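You operate a simulated robot arm through the tools that you are given. There is no shell and no other tool. Be economical: measure what you need, move in short steps, check, and stop when the job is done.

Carry out the task below with a simulated robot arm. There is one attempt and no reset: what you move stays moved.

JOB
Take the blue card and put it on the red tray.
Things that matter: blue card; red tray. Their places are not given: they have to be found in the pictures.

The check looks at the end state, three seconds after you hand in, the way a careful person would. Anything else that was tipped, shoved, dropped, spilled or broken makes it a failure.

ROBOT AND FRAMES
A 7-joint arm with a two-finger parallel gripper, fixed in place. Base frame: the origin is at the foot of the arm, x ahead of it, y to its left, z up; the work surface is at about z = 0. Lengths are in m, angles in degrees, forces in N, time in s.
With the tool pointing down near the work surface it reaches from about 0.22 to 0.58 m from the base axis. Its first joint turns from -66.0 to 66.0 degrees. Payload 2.5 kg.
The tool frame sits at the grasp point between the pads (the TCP): z along the fingers, y along the line on which they close. The tips reach 0.023 m beyond it. Largest opening 0.094 m; finger width 0.038, thickness 0.01; the body of the gripper, 0.054 by 0.096 m, starts 0.039 m behind the TCP.
Orientation is that of the tool frame in the base frame, as a unit quaternion [w, x, y, z]. With the fingers straight down and closing along the base's y, the tool's x points along the base's -x, its y along +y and its z along -z.

CONTROLS
- The arm moves only by the tool apply_moves. Its argument "moves" is a list of rows, each a list of 3 entries, a list of its own where there are three numbers: the closure, from 0 (fully open) to 1 (shut), then the shift along the tool's x, y, z in cm, then the turn about the tool's z in degrees. In form: [[gripper, [x, y, z], twist], ...]. A call has 1 to 20 rows; each row is the pose to reach, as a shift and turn from the pose commanded when the call began, along the tool's axes at that moment. A row lasts 0.2 s, in which the tool goes at most 0.05 m and 8.6 degrees; a call with a longer step from one row to the next is refused whole, and so is a gripper value outside its range. A pose out of reach is approached as far as the arm can. The call stops where the force on the tool passes 40 N (or 10 N more than at its start, if that is more) or the arm is blocked; 0.2 s more then pass. The fingers move at their own pace (about 0.108 m/s each) and stop on an object; they squeeze with about 25 N. The grip force told is the motor's: it shows also when the fingers shut on nothing. Time passes only in rows, and 0.2 s behind the last, so rows that repeat a pose let the fingers close. The reply holds the time, the measured pose of the TCP, the force on the tool along the base axes, the opening and the grip force, in the units named above and with some noise.
- Cameras (640 x 400 px; columns grow to the right, rows downward): "scene" is fixed at [0.1342, -0.4186, 0.5272]; the picture's right is [0.73, -0.68, 0.00], its down [-0.49, -0.53, -0.69] and it looks along [0.47, 0.51, -0.72] (base axes); focal length 244 px, centre (320, 200). "wrist" rides on the gripper at [0.086, 0.016, -0.075] in the tool frame; the picture's right is [-0.18, 0.98, 0.00], its down [-0.58, -0.11, -0.81] and it looks along [-0.79, -0.15, 0.59] (tool axes); focal length 243 px, centre (320, 200).
- camera(camera): a new picture of that camera. The clock stands still meanwhile.
- pixel_to_xyz(camera, pixels): for up to 12 pixels [column, row] of the newest picture of that camera ("zoom" is the newest enlarged one), the place [x, y, z] in the base frame of the surface seen there, good to about 0.002 m, but the place of the scene camera against the robot may be out by one fixed shift of up to 0.012 m in any direction. The clock stands still meanwhile.
- inspect(camera, box): a new picture of the part [left, top, right, bottom] of that camera's present view, enlarged. The clock stands still meanwhile.
- hand_in(): hands the job in; it is judged then, once.

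Keep the steps short. Do not move on a guess: measure, check each grasp and each placing, and mend mistakes. In all there are 60 turns and 22 pictures (those below and enlarged ones count). Leave the gripper open and the arm clear of the work at the hand-in unless told otherwise, and finish with a single line.

The tools are called after ">>>" as a command line: name --argument value ..., lists and objects as JSON in quotes. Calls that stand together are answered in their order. apply_moves: Moves the arm, as the interface text tells. Its arguments: {"type":"object","properties":{"moves":{"type":"array"}},"required":["moves"]} The other tools are called the same way: camera (camera) takes a picture; pixel_to_xyz (camera, pixels) gives the place of the surface under pixels of a picture; inspect (camera, box) takes an enlarged picture of a part of a camera's view; hand_in () hands the job in.

At the start:

```text
t: 0.0
eef_pos: [0.3362, -0.0151, 0.2704]
orientation: [-0.001, 0.0, 1.0, 0.0]
wrist_force: [-0.2, 0.6, 0.5]
width: 0.0942
finger_force: 0.0
```

scene: 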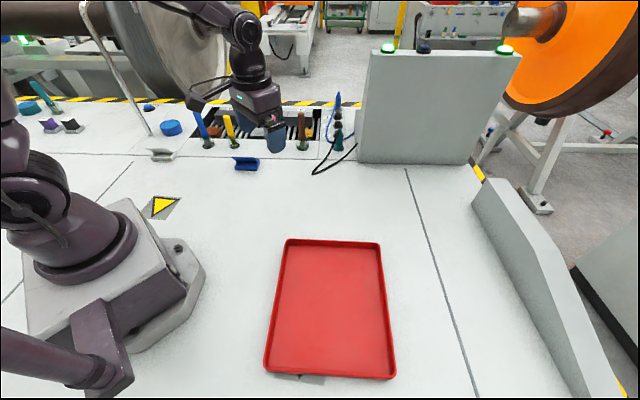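
wrist: 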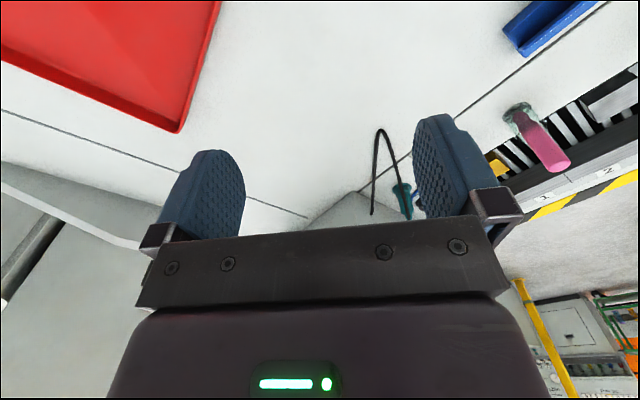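

I see the red tray at about (330,310) and a small blue thing at about (246,163) in the scene. I'll enlarge that area to find the card.

>>> inspect --camera "scene" --box '[130, 80, 370, 230]'

>>> inspect --camera "wrist" --box '[440, 0, 640, 125]'

```text
2.67 times, centred on (250, 155) of scene
```

zoom: 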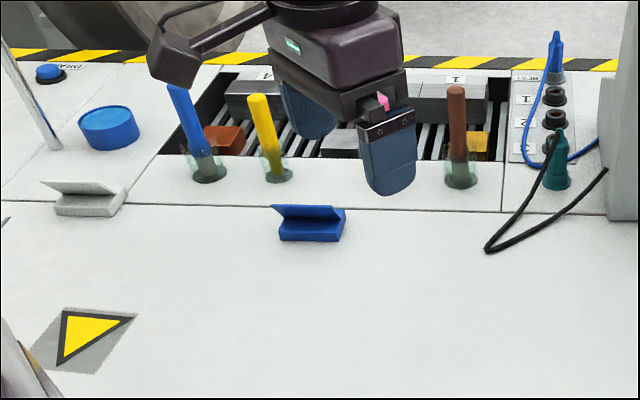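

```text
3.20 times, centred on (540, 62) of wrist
```

zoom: 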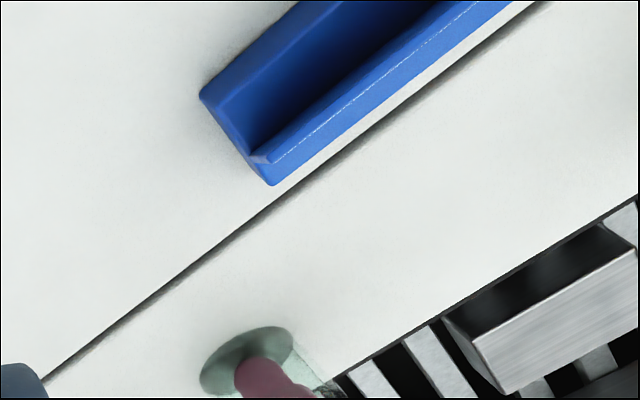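

The blue piece looks like a block with a slanted plate; there's a white twin. Others sit at the far left (50,125). I'll enlarge those for comparison, and measure the blue one.

>>> inspect --camera "scene" --box '[10, 70, 210, 195]'

>>> inspect --camera "scene" --box '[222, 146, 270, 176]'

>>> pixel_to_xyz --camera "zoom" --pixels '[[320, 200], [160, 150], [400, 150], [320, 270], [200, 270], [400, 270], [320, 150], [320, 225]]'

>>> pixel_to_xyz --camera "scene" --pixels '[[330, 310], [288, 240], [380, 244], [394, 376], [266, 372], [161, 155], [276, 310], [330, 376], [330, 241]]'

```text
3.20 times, centred on (110, 132) of scene
```

zoom: 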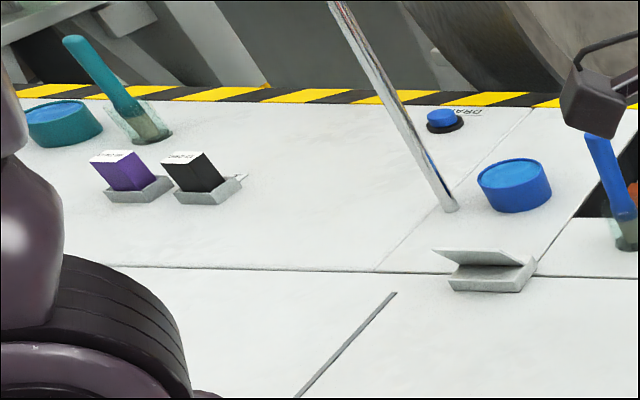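

```text
13.33 times, centred on (246, 161) of scene
```

zoom: 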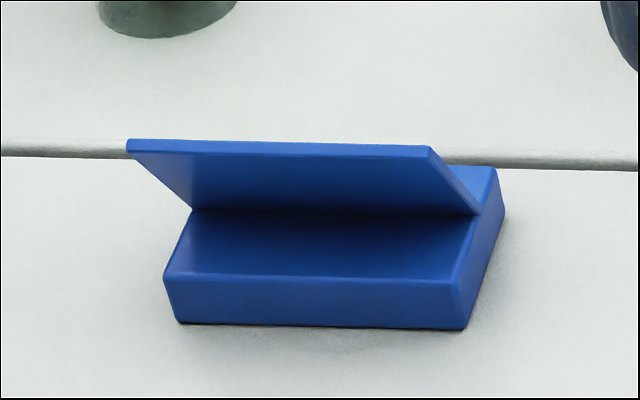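

```text
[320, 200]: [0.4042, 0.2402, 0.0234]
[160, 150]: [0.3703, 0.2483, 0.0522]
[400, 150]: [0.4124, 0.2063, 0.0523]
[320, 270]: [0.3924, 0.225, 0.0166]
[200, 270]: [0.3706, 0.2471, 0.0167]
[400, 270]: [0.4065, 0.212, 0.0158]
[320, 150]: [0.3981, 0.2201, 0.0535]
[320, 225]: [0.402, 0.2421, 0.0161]
```

```text
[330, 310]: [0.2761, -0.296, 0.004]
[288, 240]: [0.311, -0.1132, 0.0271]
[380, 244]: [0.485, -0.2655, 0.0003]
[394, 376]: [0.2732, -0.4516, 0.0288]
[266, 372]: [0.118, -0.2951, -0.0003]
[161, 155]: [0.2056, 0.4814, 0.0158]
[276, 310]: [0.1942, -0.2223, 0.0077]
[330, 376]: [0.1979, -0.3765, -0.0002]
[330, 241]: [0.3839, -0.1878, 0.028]
```

The blue piece is a card about 75 mm wide, leaning about 30° from vertical towards the robot, in a low stand whose front edge runs along [0.71,-0.71]. Squeezing the card by its two side edges should work. I'll turn the tool -45° and stop short of it, to measure with the wrist camera.

>>> apply_moves --moves '[[0, [-0.1, 3.2, 1.2], -7.5], [0, [-0.2, 6.4, 2.4], -15], [0, [-0.3, 9.6, 3.6], -22.5], [0, [-0.5, 12.8, 4.8], -30], [0, [-0.6, 16, 6], -37.5], [0, [-0.7, 19, 7], -45], [0, [-0.7, 19, 7], -45]]'

>>> camera --camera "wrist"

```text
t: 1.6
eef_pos: [0.3458, 0.1755, 0.1987]
orientation: [0.0, -0.383, 0.924, 0.0]
wrist_force: [-0.1, -0.1, -0.4]
width: 0.0939
finger_force: 0.1
```

```text
15 pictures are left
```

wrist: 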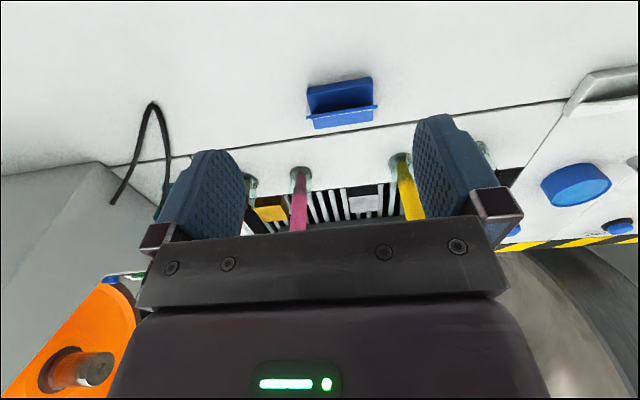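

The card is at (342,102) in the wrist view. I'll enlarge it, then measure its corners.

>>> inspect --camera "wrist" --box '[292, 70, 388, 130]'

```text
6.67 times, centred on (340, 100) of wrist
```

zoom: 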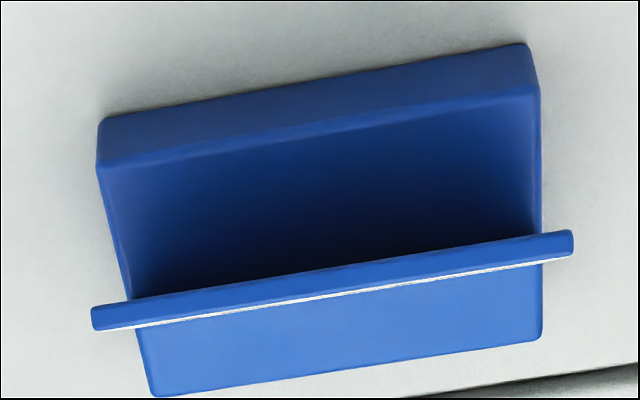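

>>> pixel_to_xyz --camera "zoom" --pixels '[[98, 318], [330, 280], [568, 245], [106, 160], [533, 90], [330, 130], [330, 240], [155, 388], [537, 332], [330, 340], [140, 285], [533, 222]]'

```text
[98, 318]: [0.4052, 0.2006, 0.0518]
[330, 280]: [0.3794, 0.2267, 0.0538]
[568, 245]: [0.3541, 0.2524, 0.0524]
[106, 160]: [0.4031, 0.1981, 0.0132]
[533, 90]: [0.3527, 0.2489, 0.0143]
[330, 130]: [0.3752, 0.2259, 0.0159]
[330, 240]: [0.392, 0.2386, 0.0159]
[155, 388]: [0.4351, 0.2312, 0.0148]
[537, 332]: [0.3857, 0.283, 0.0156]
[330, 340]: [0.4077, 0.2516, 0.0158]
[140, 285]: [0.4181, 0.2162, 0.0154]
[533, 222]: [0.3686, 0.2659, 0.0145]
```

The card's top edge runs from (0.405,0.201) to (0.354,0.252) at z≈0.053. The stand's top is at z≈0.016. The scene camera reads about 0.012 m too far in x. I'll go above the card, with the tips at z≈0.067, then check.

>>> apply_moves --moves '[[0, [-3.5, 0.6, 2], 0], [0, [-6.9, 1.2, 4], 0], [0, [-6.9, 1.2, 7.5], 0], [0, [-6.9, 1.2, 10.7], 0], [0, [-6.9, 1.2, 10.7], 0]]'

>>> camera --camera "wrist"

```text
t: 2.8
eef_pos: [0.3852, 0.2318, 0.0916]
orientation: [0.0, -0.383, 0.924, 0.0]
wrist_force: [-0.3, -0.7, 0.2]
width: 0.0939
finger_force: 0.1
```

```text
13 pictures are left
```

wrist: 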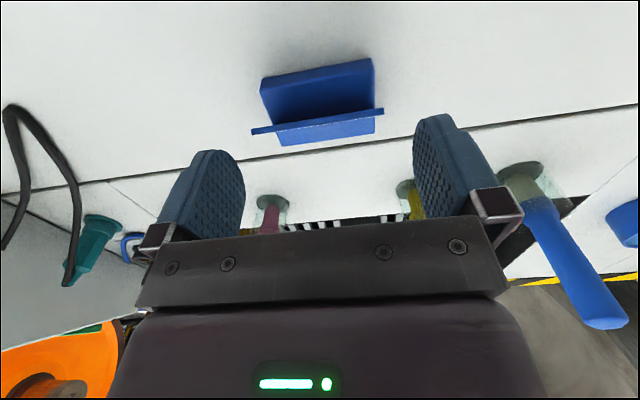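

The view fits so far. I'll re-measure the card edge from this closer view.

>>> inspect --camera "wrist" --box '[240, 50, 400, 150]'

>>> pixel_to_xyz --camera "zoom" --pixels '[[52, 323], [310, 283], [568, 245], [89, 177], [533, 100], [172, 380], [530, 325]]'

```text
4.00 times, centred on (320, 100) of wrist
```

zoom: 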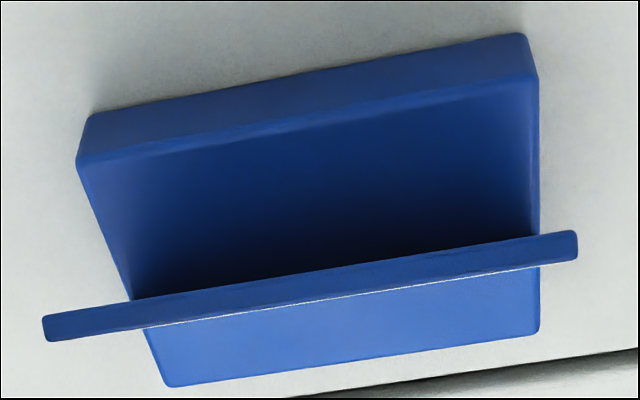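

```text
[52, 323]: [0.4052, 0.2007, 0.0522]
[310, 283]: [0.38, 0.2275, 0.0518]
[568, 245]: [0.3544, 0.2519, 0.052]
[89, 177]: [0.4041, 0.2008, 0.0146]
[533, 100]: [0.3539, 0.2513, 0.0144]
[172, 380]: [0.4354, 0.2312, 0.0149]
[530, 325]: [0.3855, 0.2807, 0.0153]
```

Consistent, and centred to within a millimetre. I'll go down so the tips end just above the stand, at z≈0.021.

>>> apply_moves --moves '[[0, [-0.1, 0, 1.6], 0], [0, [-0.1, 0, 3.2], 0], [0, [-0.1, 0, 4.7], 0], [0, [-0.1, 0, 4.7], 0]]'

>>> camera --camera "wrist"

```text
t: 3.8
eef_pos: [0.3853, 0.2325, 0.0445]
orientation: [0.0, -0.383, 0.924, -0.001]
wrist_force: [-0.1, -0.3, 0.5]
width: 0.0941
finger_force: 0.1
```

```text
11 pictures are left
```

wrist: 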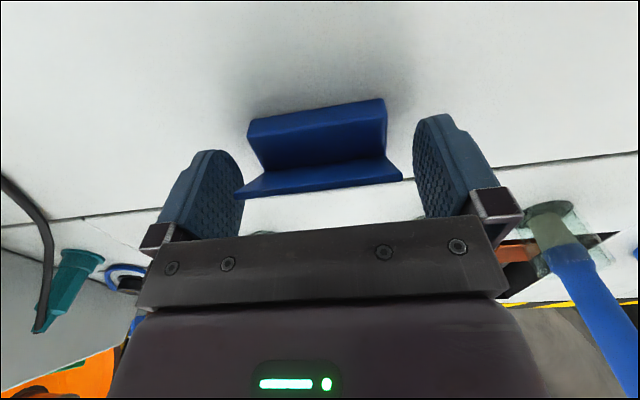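

The card sits between the pads. Closing in place.

>>> apply_moves --moves '[[0.2, [0, 0, 0], 0], [0.4, [0, 0, 0], 0], [1, [0, 0, 0], 0], [1, [0, 0, 0], 0]]'

>>> inspect --camera "wrist" --box '[160, 60, 480, 260]'

```text
t: 4.8
eef_pos: [0.3844, 0.2319, 0.045]
orientation: [0.0, -0.383, 0.924, -0.001]
wrist_force: [0.1, 0.2, -0.4]
width: 0.0738
finger_force: 25.0
```

```text
2.00 times, centred on (320, 160) of wrist
```

zoom: 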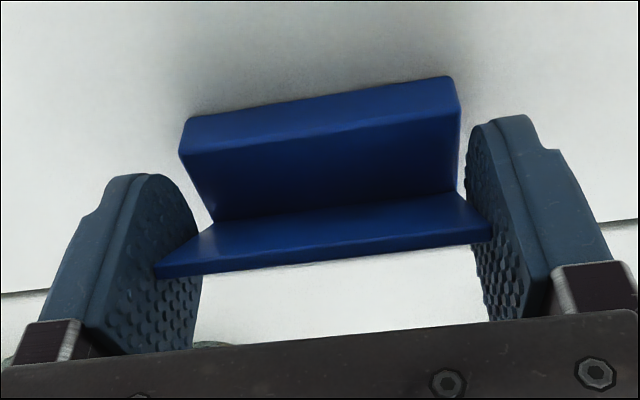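

The card is held at 73.8 mm, with 25 N. I'll draw it out along its own slope (about 31° from vertical) for 1.5 cm, then check that the stand stayed.

>>> apply_moves --moves '[[1, [0.2, 0, -0.33], 0], [1, [0.4, 0, -0.66], 0], [1, [0.6, 0, -1.0], 0], [1, [0.78, 0, -1.29], 0]]'

>>> inspect --camera "wrist" --box '[160, 60, 480, 260]'

>>> inspect --camera "scene" --box '[206, 116, 286, 186]'

```text
t: 5.8
eef_pos: [0.3797, 0.2267, 0.0581]
orientation: [0.0, -0.383, 0.924, 0.001]
wrist_force: [0.0, 1.0, 1.0]
width: 0.074
finger_force: 24.9
```

```text
2.00 times, centred on (320, 160) of wrist
```

zoom: 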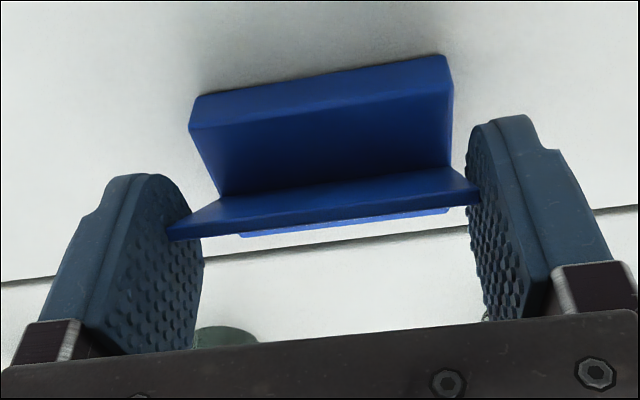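

```text
5.71 times, centred on (246, 151) of scene
```

zoom: 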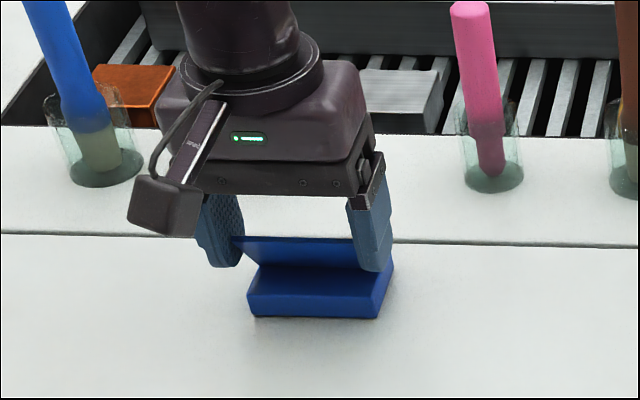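

In the wrist view the card seems to have moved down against the pads, so it may have slipped. I'll measure its top edge and the stand.

>>> pixel_to_xyz --camera "zoom" --pixels '[[300, 248], [300, 240], [320, 290], [320, 305], [260, 260], [350, 275]]'

>>> inspect --camera "wrist" --box '[230, 80, 410, 190]'

>>> pixel_to_xyz --camera "zoom" --pixels '[[320, 335], [200, 355], [450, 312], [320, 352], [320, 300], [100, 130], [460, 80], [320, 225], [320, 250]]'

```text
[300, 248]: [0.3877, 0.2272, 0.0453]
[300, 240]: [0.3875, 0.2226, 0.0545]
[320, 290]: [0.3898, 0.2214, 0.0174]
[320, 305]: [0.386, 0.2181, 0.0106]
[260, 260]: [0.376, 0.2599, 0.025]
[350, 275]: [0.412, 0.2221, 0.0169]
```

```text
3.56 times, centred on (320, 135) of wrist
```

zoom: 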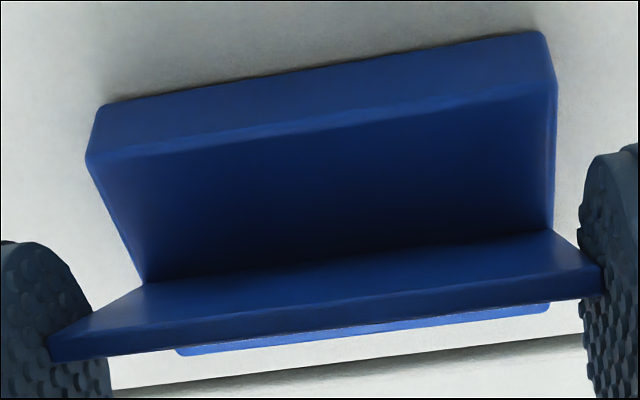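

```text
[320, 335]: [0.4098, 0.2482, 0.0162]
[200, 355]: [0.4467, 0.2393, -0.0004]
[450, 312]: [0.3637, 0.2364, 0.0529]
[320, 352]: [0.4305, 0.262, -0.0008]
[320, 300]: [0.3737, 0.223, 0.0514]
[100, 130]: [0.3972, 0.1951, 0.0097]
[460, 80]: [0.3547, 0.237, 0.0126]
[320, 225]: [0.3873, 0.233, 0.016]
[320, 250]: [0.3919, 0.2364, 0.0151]
```

The card's top is still at z≈0.052, so the pads slid up along its edges and the piece moved roughly 7 mm towards the robot. Nothing was drawn out, and the base moved with the plate, so this may be one piece. I'll open here and measure exactly where it is.

>>> apply_moves --moves '[[0.4, [0, 0, 0], 0], [0, [0, 0, 0], 0], [0, [0, 0, -1.5], 0], [0, [0, 0, -3.3], 0], [0, [0, 0, -3.3], 0]]'

>>> inspect --camera "wrist" --box '[240, 50, 400, 150]'

```text
t: 7.0
eef_pos: [0.3799, 0.2258, 0.0915]
orientation: [0.001, -0.383, 0.924, -0.001]
wrist_force: [-0.5, 0.0, -1.0]
width: 0.0941
finger_force: 0.1
```

```text
4.00 times, centred on (320, 100) of wrist
```

zoom: 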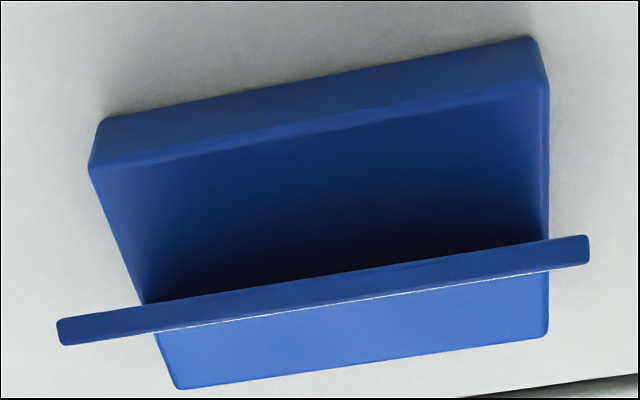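

>>> pixel_to_xyz --camera "zoom" --pixels '[[66, 329], [320, 290], [580, 249], [100, 177], [543, 100], [184, 382], [540, 330], [320, 350], [320, 240], [320, 140]]'

```text
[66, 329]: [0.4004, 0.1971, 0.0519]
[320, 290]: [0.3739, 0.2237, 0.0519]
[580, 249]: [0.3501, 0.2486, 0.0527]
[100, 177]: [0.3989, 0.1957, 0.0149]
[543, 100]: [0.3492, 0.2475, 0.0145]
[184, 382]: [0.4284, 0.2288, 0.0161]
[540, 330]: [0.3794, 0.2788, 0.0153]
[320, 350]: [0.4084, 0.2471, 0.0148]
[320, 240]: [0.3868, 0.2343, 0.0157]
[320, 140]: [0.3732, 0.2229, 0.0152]
```

The whole piece moved as one, 6 mm along its short side, and it is still upright, so plate and base go together. I'll take it lower, across both ends of the base and the plate (71 mm wide, tips at z≈0.007), then lift slightly and read the force.

>>> apply_moves --moves '[[0, [-1.27, 0.15, 0.5], 0], [0, [-1.27, 0.15, 2.5], 0], [0, [-1.27, 0.15, 4.5], 0], [0, [-1.27, 0.15, 6.1], 0], [0, [-1.27, 0.15, 6.1], 0], [0.3, [-1.27, 0.15, 6.1], 0], [1, [-1.27, 0.15, 6.1], 0], [1, [-1.27, 0.15, 6.1], 0], [1, [-1.27, 0.15, 6.1], 0]]'

>>> apply_moves --moves '[[1, [0, 0, -0.1], 0], [1, [0, 0, -0.2], 0], [1, [0, 0, -0.3], 0], [1, [0, 0, -0.4], 0], [1, [0, 0, -0.5], 0]]'

```text
t: 9.0
eef_pos: [0.3872, 0.236, 0.0315]
orientation: [0.001, -0.383, 0.924, 0.0]
wrist_force: [1.4, -0.6, 0.7]
width: 0.0744
finger_force: 25.3
```

```text
t: 10.2
eef_pos: [0.3877, 0.2374, 0.0359]
orientation: [-0.001, -0.382, 0.924, 0.0]
wrist_force: [0.0, 0.2, -0.5]
width: 0.0744
finger_force: 24.8
```

No clear load shows on the force reading. I'll look to see whether the piece came up.

>>> inspect --camera "wrist" --box '[160, 60, 480, 260]'

>>> pixel_to_xyz --camera "zoom" --pixels '[[240, 150], [320, 140], [400, 130], [320, 100], [320, 240], [320, 180], [320, 220], [320, 280]]'

```text
2.00 times, centred on (320, 160) of wrist
```

zoom: 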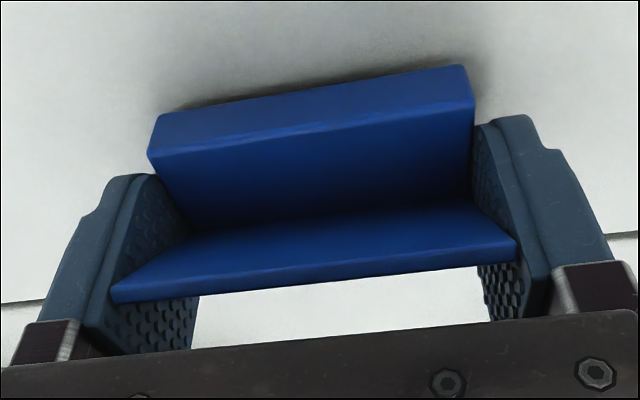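

```text
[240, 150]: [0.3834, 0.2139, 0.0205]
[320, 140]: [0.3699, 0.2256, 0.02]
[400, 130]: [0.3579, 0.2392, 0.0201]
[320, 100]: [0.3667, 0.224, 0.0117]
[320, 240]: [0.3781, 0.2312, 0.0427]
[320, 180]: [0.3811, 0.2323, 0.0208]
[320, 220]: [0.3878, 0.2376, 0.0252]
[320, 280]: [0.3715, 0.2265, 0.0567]
```

It came up: the base top went from z 0.0155 to 0.020, as one light piece held firmly by the base. I'll lift it to about 0.15 and check that it holds.

>>> apply_moves --moves '[[1, [0, 0, -0.5], 0], [1, [0, 0, -1.5], 0], [1, [0, 0, -3], 0], [1, [0, 0, -5], 0], [1, [0, 0, -7], 0], [1, [0, 0, -9], 0], [1, [0, 0, -11], 0], [1, [0, 0, -11.5], 0], [1, [0, 0, -11.5], 0]]'

>>> camera --camera "wrist"

>>> pixel_to_xyz --camera "wrist" --pixels '[[320, 130], [320, 110], [320, 200], [320, 150]]'

```text
t: 12.2
eef_pos: [0.3869, 0.2357, 0.1499]
orientation: [0.0, -0.382, 0.924, 0.0]
wrist_force: [0.4, 0.2, -0.5]
width: 0.0745
finger_force: 24.7
```

```text
4 pictures are left
```

wrist: 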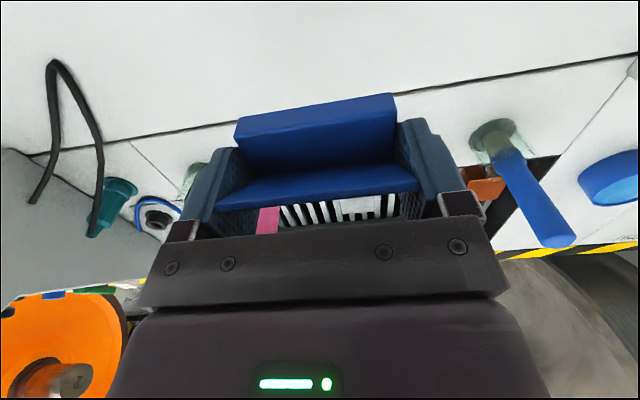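

```text
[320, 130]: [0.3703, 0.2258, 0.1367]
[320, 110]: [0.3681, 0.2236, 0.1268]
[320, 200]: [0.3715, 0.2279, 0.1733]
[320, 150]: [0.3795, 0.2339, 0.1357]
```

Held level, with its bottom at z≈0.120 and nothing left on the table. The tray centre, corrected for the camera shift, is at about (0.280,-0.283), with its sides along the same 45° axes. I'll carry the card there at this height.

>>> apply_moves --moves '[[1, [1.5, -1, 0], 0], [1, [4, -2.65, 0], 0], [1, [7, -4.6, 0], 0], [1, [10, -6.6, 0], 0], [1, [13, -8.6, 0], 0], [1, [16, -10.5, 0], 0], [1, [19, -12.5, 0], 0], [1, [22, -14.5, 0], 0], [1, [25, -16.5, 0], 0], [1, [28, -18.4, 0], 0], [1, [31, -20.4, 0], 0], [1, [34, -22.4, 0], 0], [1, [37, -24.4, 0], 0], [1, [40, -26.3, 0], 0], [1, [42.5, -28, 0], 0], [1, [44.2, -29.1, 0], 0], [1, [44.2, -29.1, 0], 0]]'

>>> camera --camera "scene"

>>> camera --camera "wrist"

```text
t: 15.8
eef_pos: [0.2789, -0.2837, 0.1506]
orientation: [0.0, -0.382, 0.924, 0.0]
wrist_force: [-0.5, -1.0, -0.4]
width: 0.0746
finger_force: 25.1
```

```text
3 pictures are left
```

scene: 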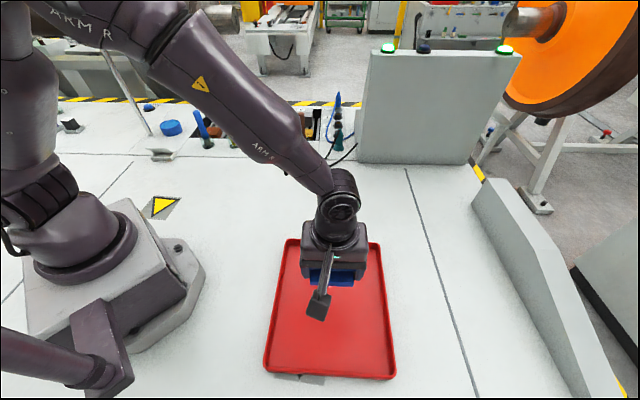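

```text
2 pictures are left
```

wrist: 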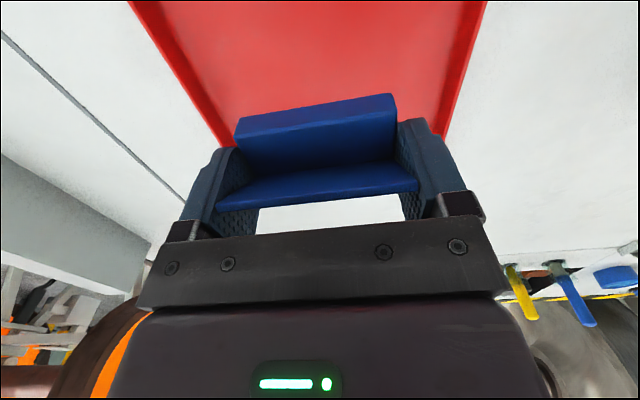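

The card is over the tray. I'll measure the tray floor and its side walls from the wrist view.

>>> pixel_to_xyz --camera "wrist" --pixels '[[320, 30], [320, 80], [190, 60], [445, 60], [215, 110], [440, 110], [172, 60], [464, 60], [228, 130], [438, 130], [415, 105]]'

>>> pixel_to_xyz --camera "scene" --pixels '[[300, 330], [360, 330], [330, 370], [275, 300], [384, 300], [330, 300], [340, 240], [288, 240]]'

```text
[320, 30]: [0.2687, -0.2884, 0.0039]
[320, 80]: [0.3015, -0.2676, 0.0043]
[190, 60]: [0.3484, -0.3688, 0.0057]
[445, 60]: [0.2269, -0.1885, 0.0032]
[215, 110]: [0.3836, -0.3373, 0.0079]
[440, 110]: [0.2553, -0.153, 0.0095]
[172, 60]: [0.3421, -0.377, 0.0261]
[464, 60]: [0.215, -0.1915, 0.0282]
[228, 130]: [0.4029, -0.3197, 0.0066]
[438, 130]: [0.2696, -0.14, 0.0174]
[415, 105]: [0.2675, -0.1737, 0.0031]
```

```text
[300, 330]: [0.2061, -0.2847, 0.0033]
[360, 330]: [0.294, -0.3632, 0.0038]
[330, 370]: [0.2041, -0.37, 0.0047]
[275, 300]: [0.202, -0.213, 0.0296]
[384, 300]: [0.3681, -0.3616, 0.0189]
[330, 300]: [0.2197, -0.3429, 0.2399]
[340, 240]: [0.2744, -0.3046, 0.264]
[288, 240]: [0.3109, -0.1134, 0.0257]
```

The floor is at z≈0.004 and the card is centred to within a few millimetres. I'll lower so its bottom is about 1 mm above the floor.

>>> apply_moves --moves '[[1, [0, 0, 2.5], 0], [1, [0, 0, 5], 0], [1, [0, 0, 7.5], 0], [1, [0, 0, 9.5], 0], [1, [0, 0, 10.7], 0], [1, [0, 0, 11.3], 0], [1, [0, 0, 11.6], 0], [1, [0, 0, 11.6], 0]]'

>>> pixel_to_xyz --camera "wrist" --pixels '[[320, 130], [320, 150]]'

```text
t: 17.6
eef_pos: [0.2803, -0.2812, 0.0351]
orientation: [0.001, -0.382, 0.924, 0.0]
wrist_force: [0.2, -0.1, -0.4]
width: 0.0745
finger_force: 25.0
```

```text
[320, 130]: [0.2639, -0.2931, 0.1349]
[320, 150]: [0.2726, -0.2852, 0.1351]
```

Now at z 0.035 with no contact force. I'll go down one more millimetre, open and rise straight up.

>>> apply_moves --moves '[[1, [0, 0, 0.1], 0], [0.5, [0, 0, 0.1], 0], [0, [0, 0, 0.1], 0], [0, [0, 0, 0.1], 0], [0, [0, 0, -1], 0], [0, [0, 0, -3], 0], [0, [0, 0, -6], 0], [0, [0, 0, -10], 0], [0, [0, 0, -14], 0], [0, [3, 0, -17], 0], [0, [3, 0, -17], 0]]'

>>> camera --camera "wrist"

```text
t: 20.0
eef_pos: [0.259, -0.302, 0.2049]
orientation: [0.001, -0.383, 0.924, 0.0]
wrist_force: [-0.2, 0.1, 0.2]
width: 0.0944
finger_force: 0.1
```

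```text
1 pictures are left
```

wrist: 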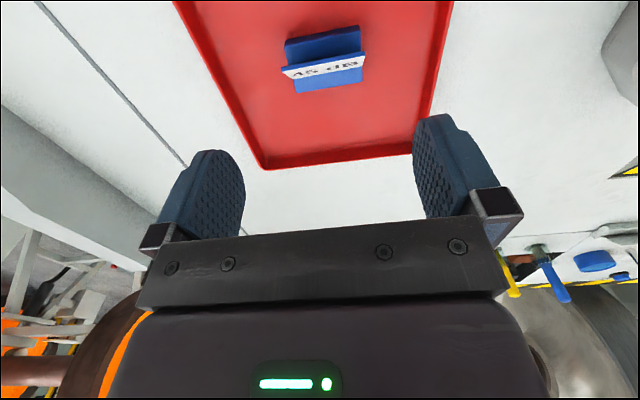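

The card is on the tray, upright. I'll check its heights.

>>> pixel_to_xyz --camera "wrist" --pixels '[[290, 53], [355, 40], [325, 45], [300, 72], [360, 60], [330, 68], [330, 85], [350, 80], [310, 88]]'

>>> inspect --camera "scene" --box '[240, 220, 420, 390]'

```text
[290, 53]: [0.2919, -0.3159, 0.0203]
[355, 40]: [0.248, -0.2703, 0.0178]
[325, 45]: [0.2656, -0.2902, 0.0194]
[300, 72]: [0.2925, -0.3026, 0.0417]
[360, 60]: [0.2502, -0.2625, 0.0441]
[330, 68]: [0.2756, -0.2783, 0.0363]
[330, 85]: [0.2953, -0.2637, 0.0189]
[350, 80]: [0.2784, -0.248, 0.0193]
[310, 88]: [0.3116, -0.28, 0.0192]
```

```text
2.35 times, centred on (330, 305) of scene
```

zoom: 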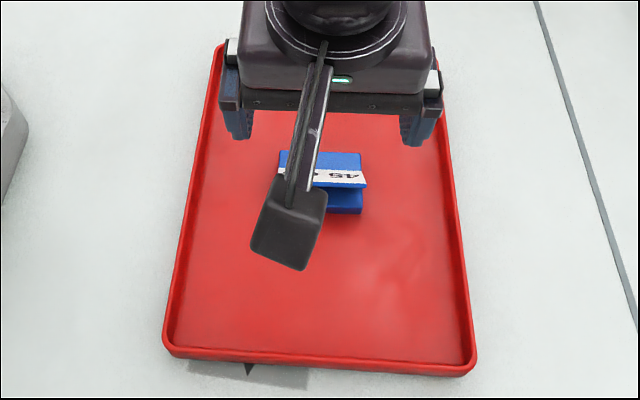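

The base is flat on the tray floor: its top reads z≈0.019 front and back. I'll move the arm up and away from the tray.

>>> apply_moves --moves '[[0, [0, 0, -3], 0], [0, [-3, 1.5, -6], 0], [0, [-7, 3.5, -6.5], 0], [0, [-11, 5.5, -6.5], 0], [0, [-15, 7.5, -6.5], 0], [0, [-19, 9.5, -6.5], 0], [0, [-22, 11, -6.5], 0], [0, [-22, 11, -6.5], 0]]'

```text
t: 21.8
eef_pos: [0.3359, -0.0701, 0.2693]
orientation: [-0.001, -0.382, 0.924, 0.0]
wrist_force: [0.0, 0.4, 0.2]
width: 0.0941
finger_force: 0.0
```

The gripper is open and the arm is clear of the tray, so I'm handing in.

>>> hand_in

```text
The job is handed in.
```

The blue card is standing flat on the red tray, near its centre, and the gripper is open with the arm clear.
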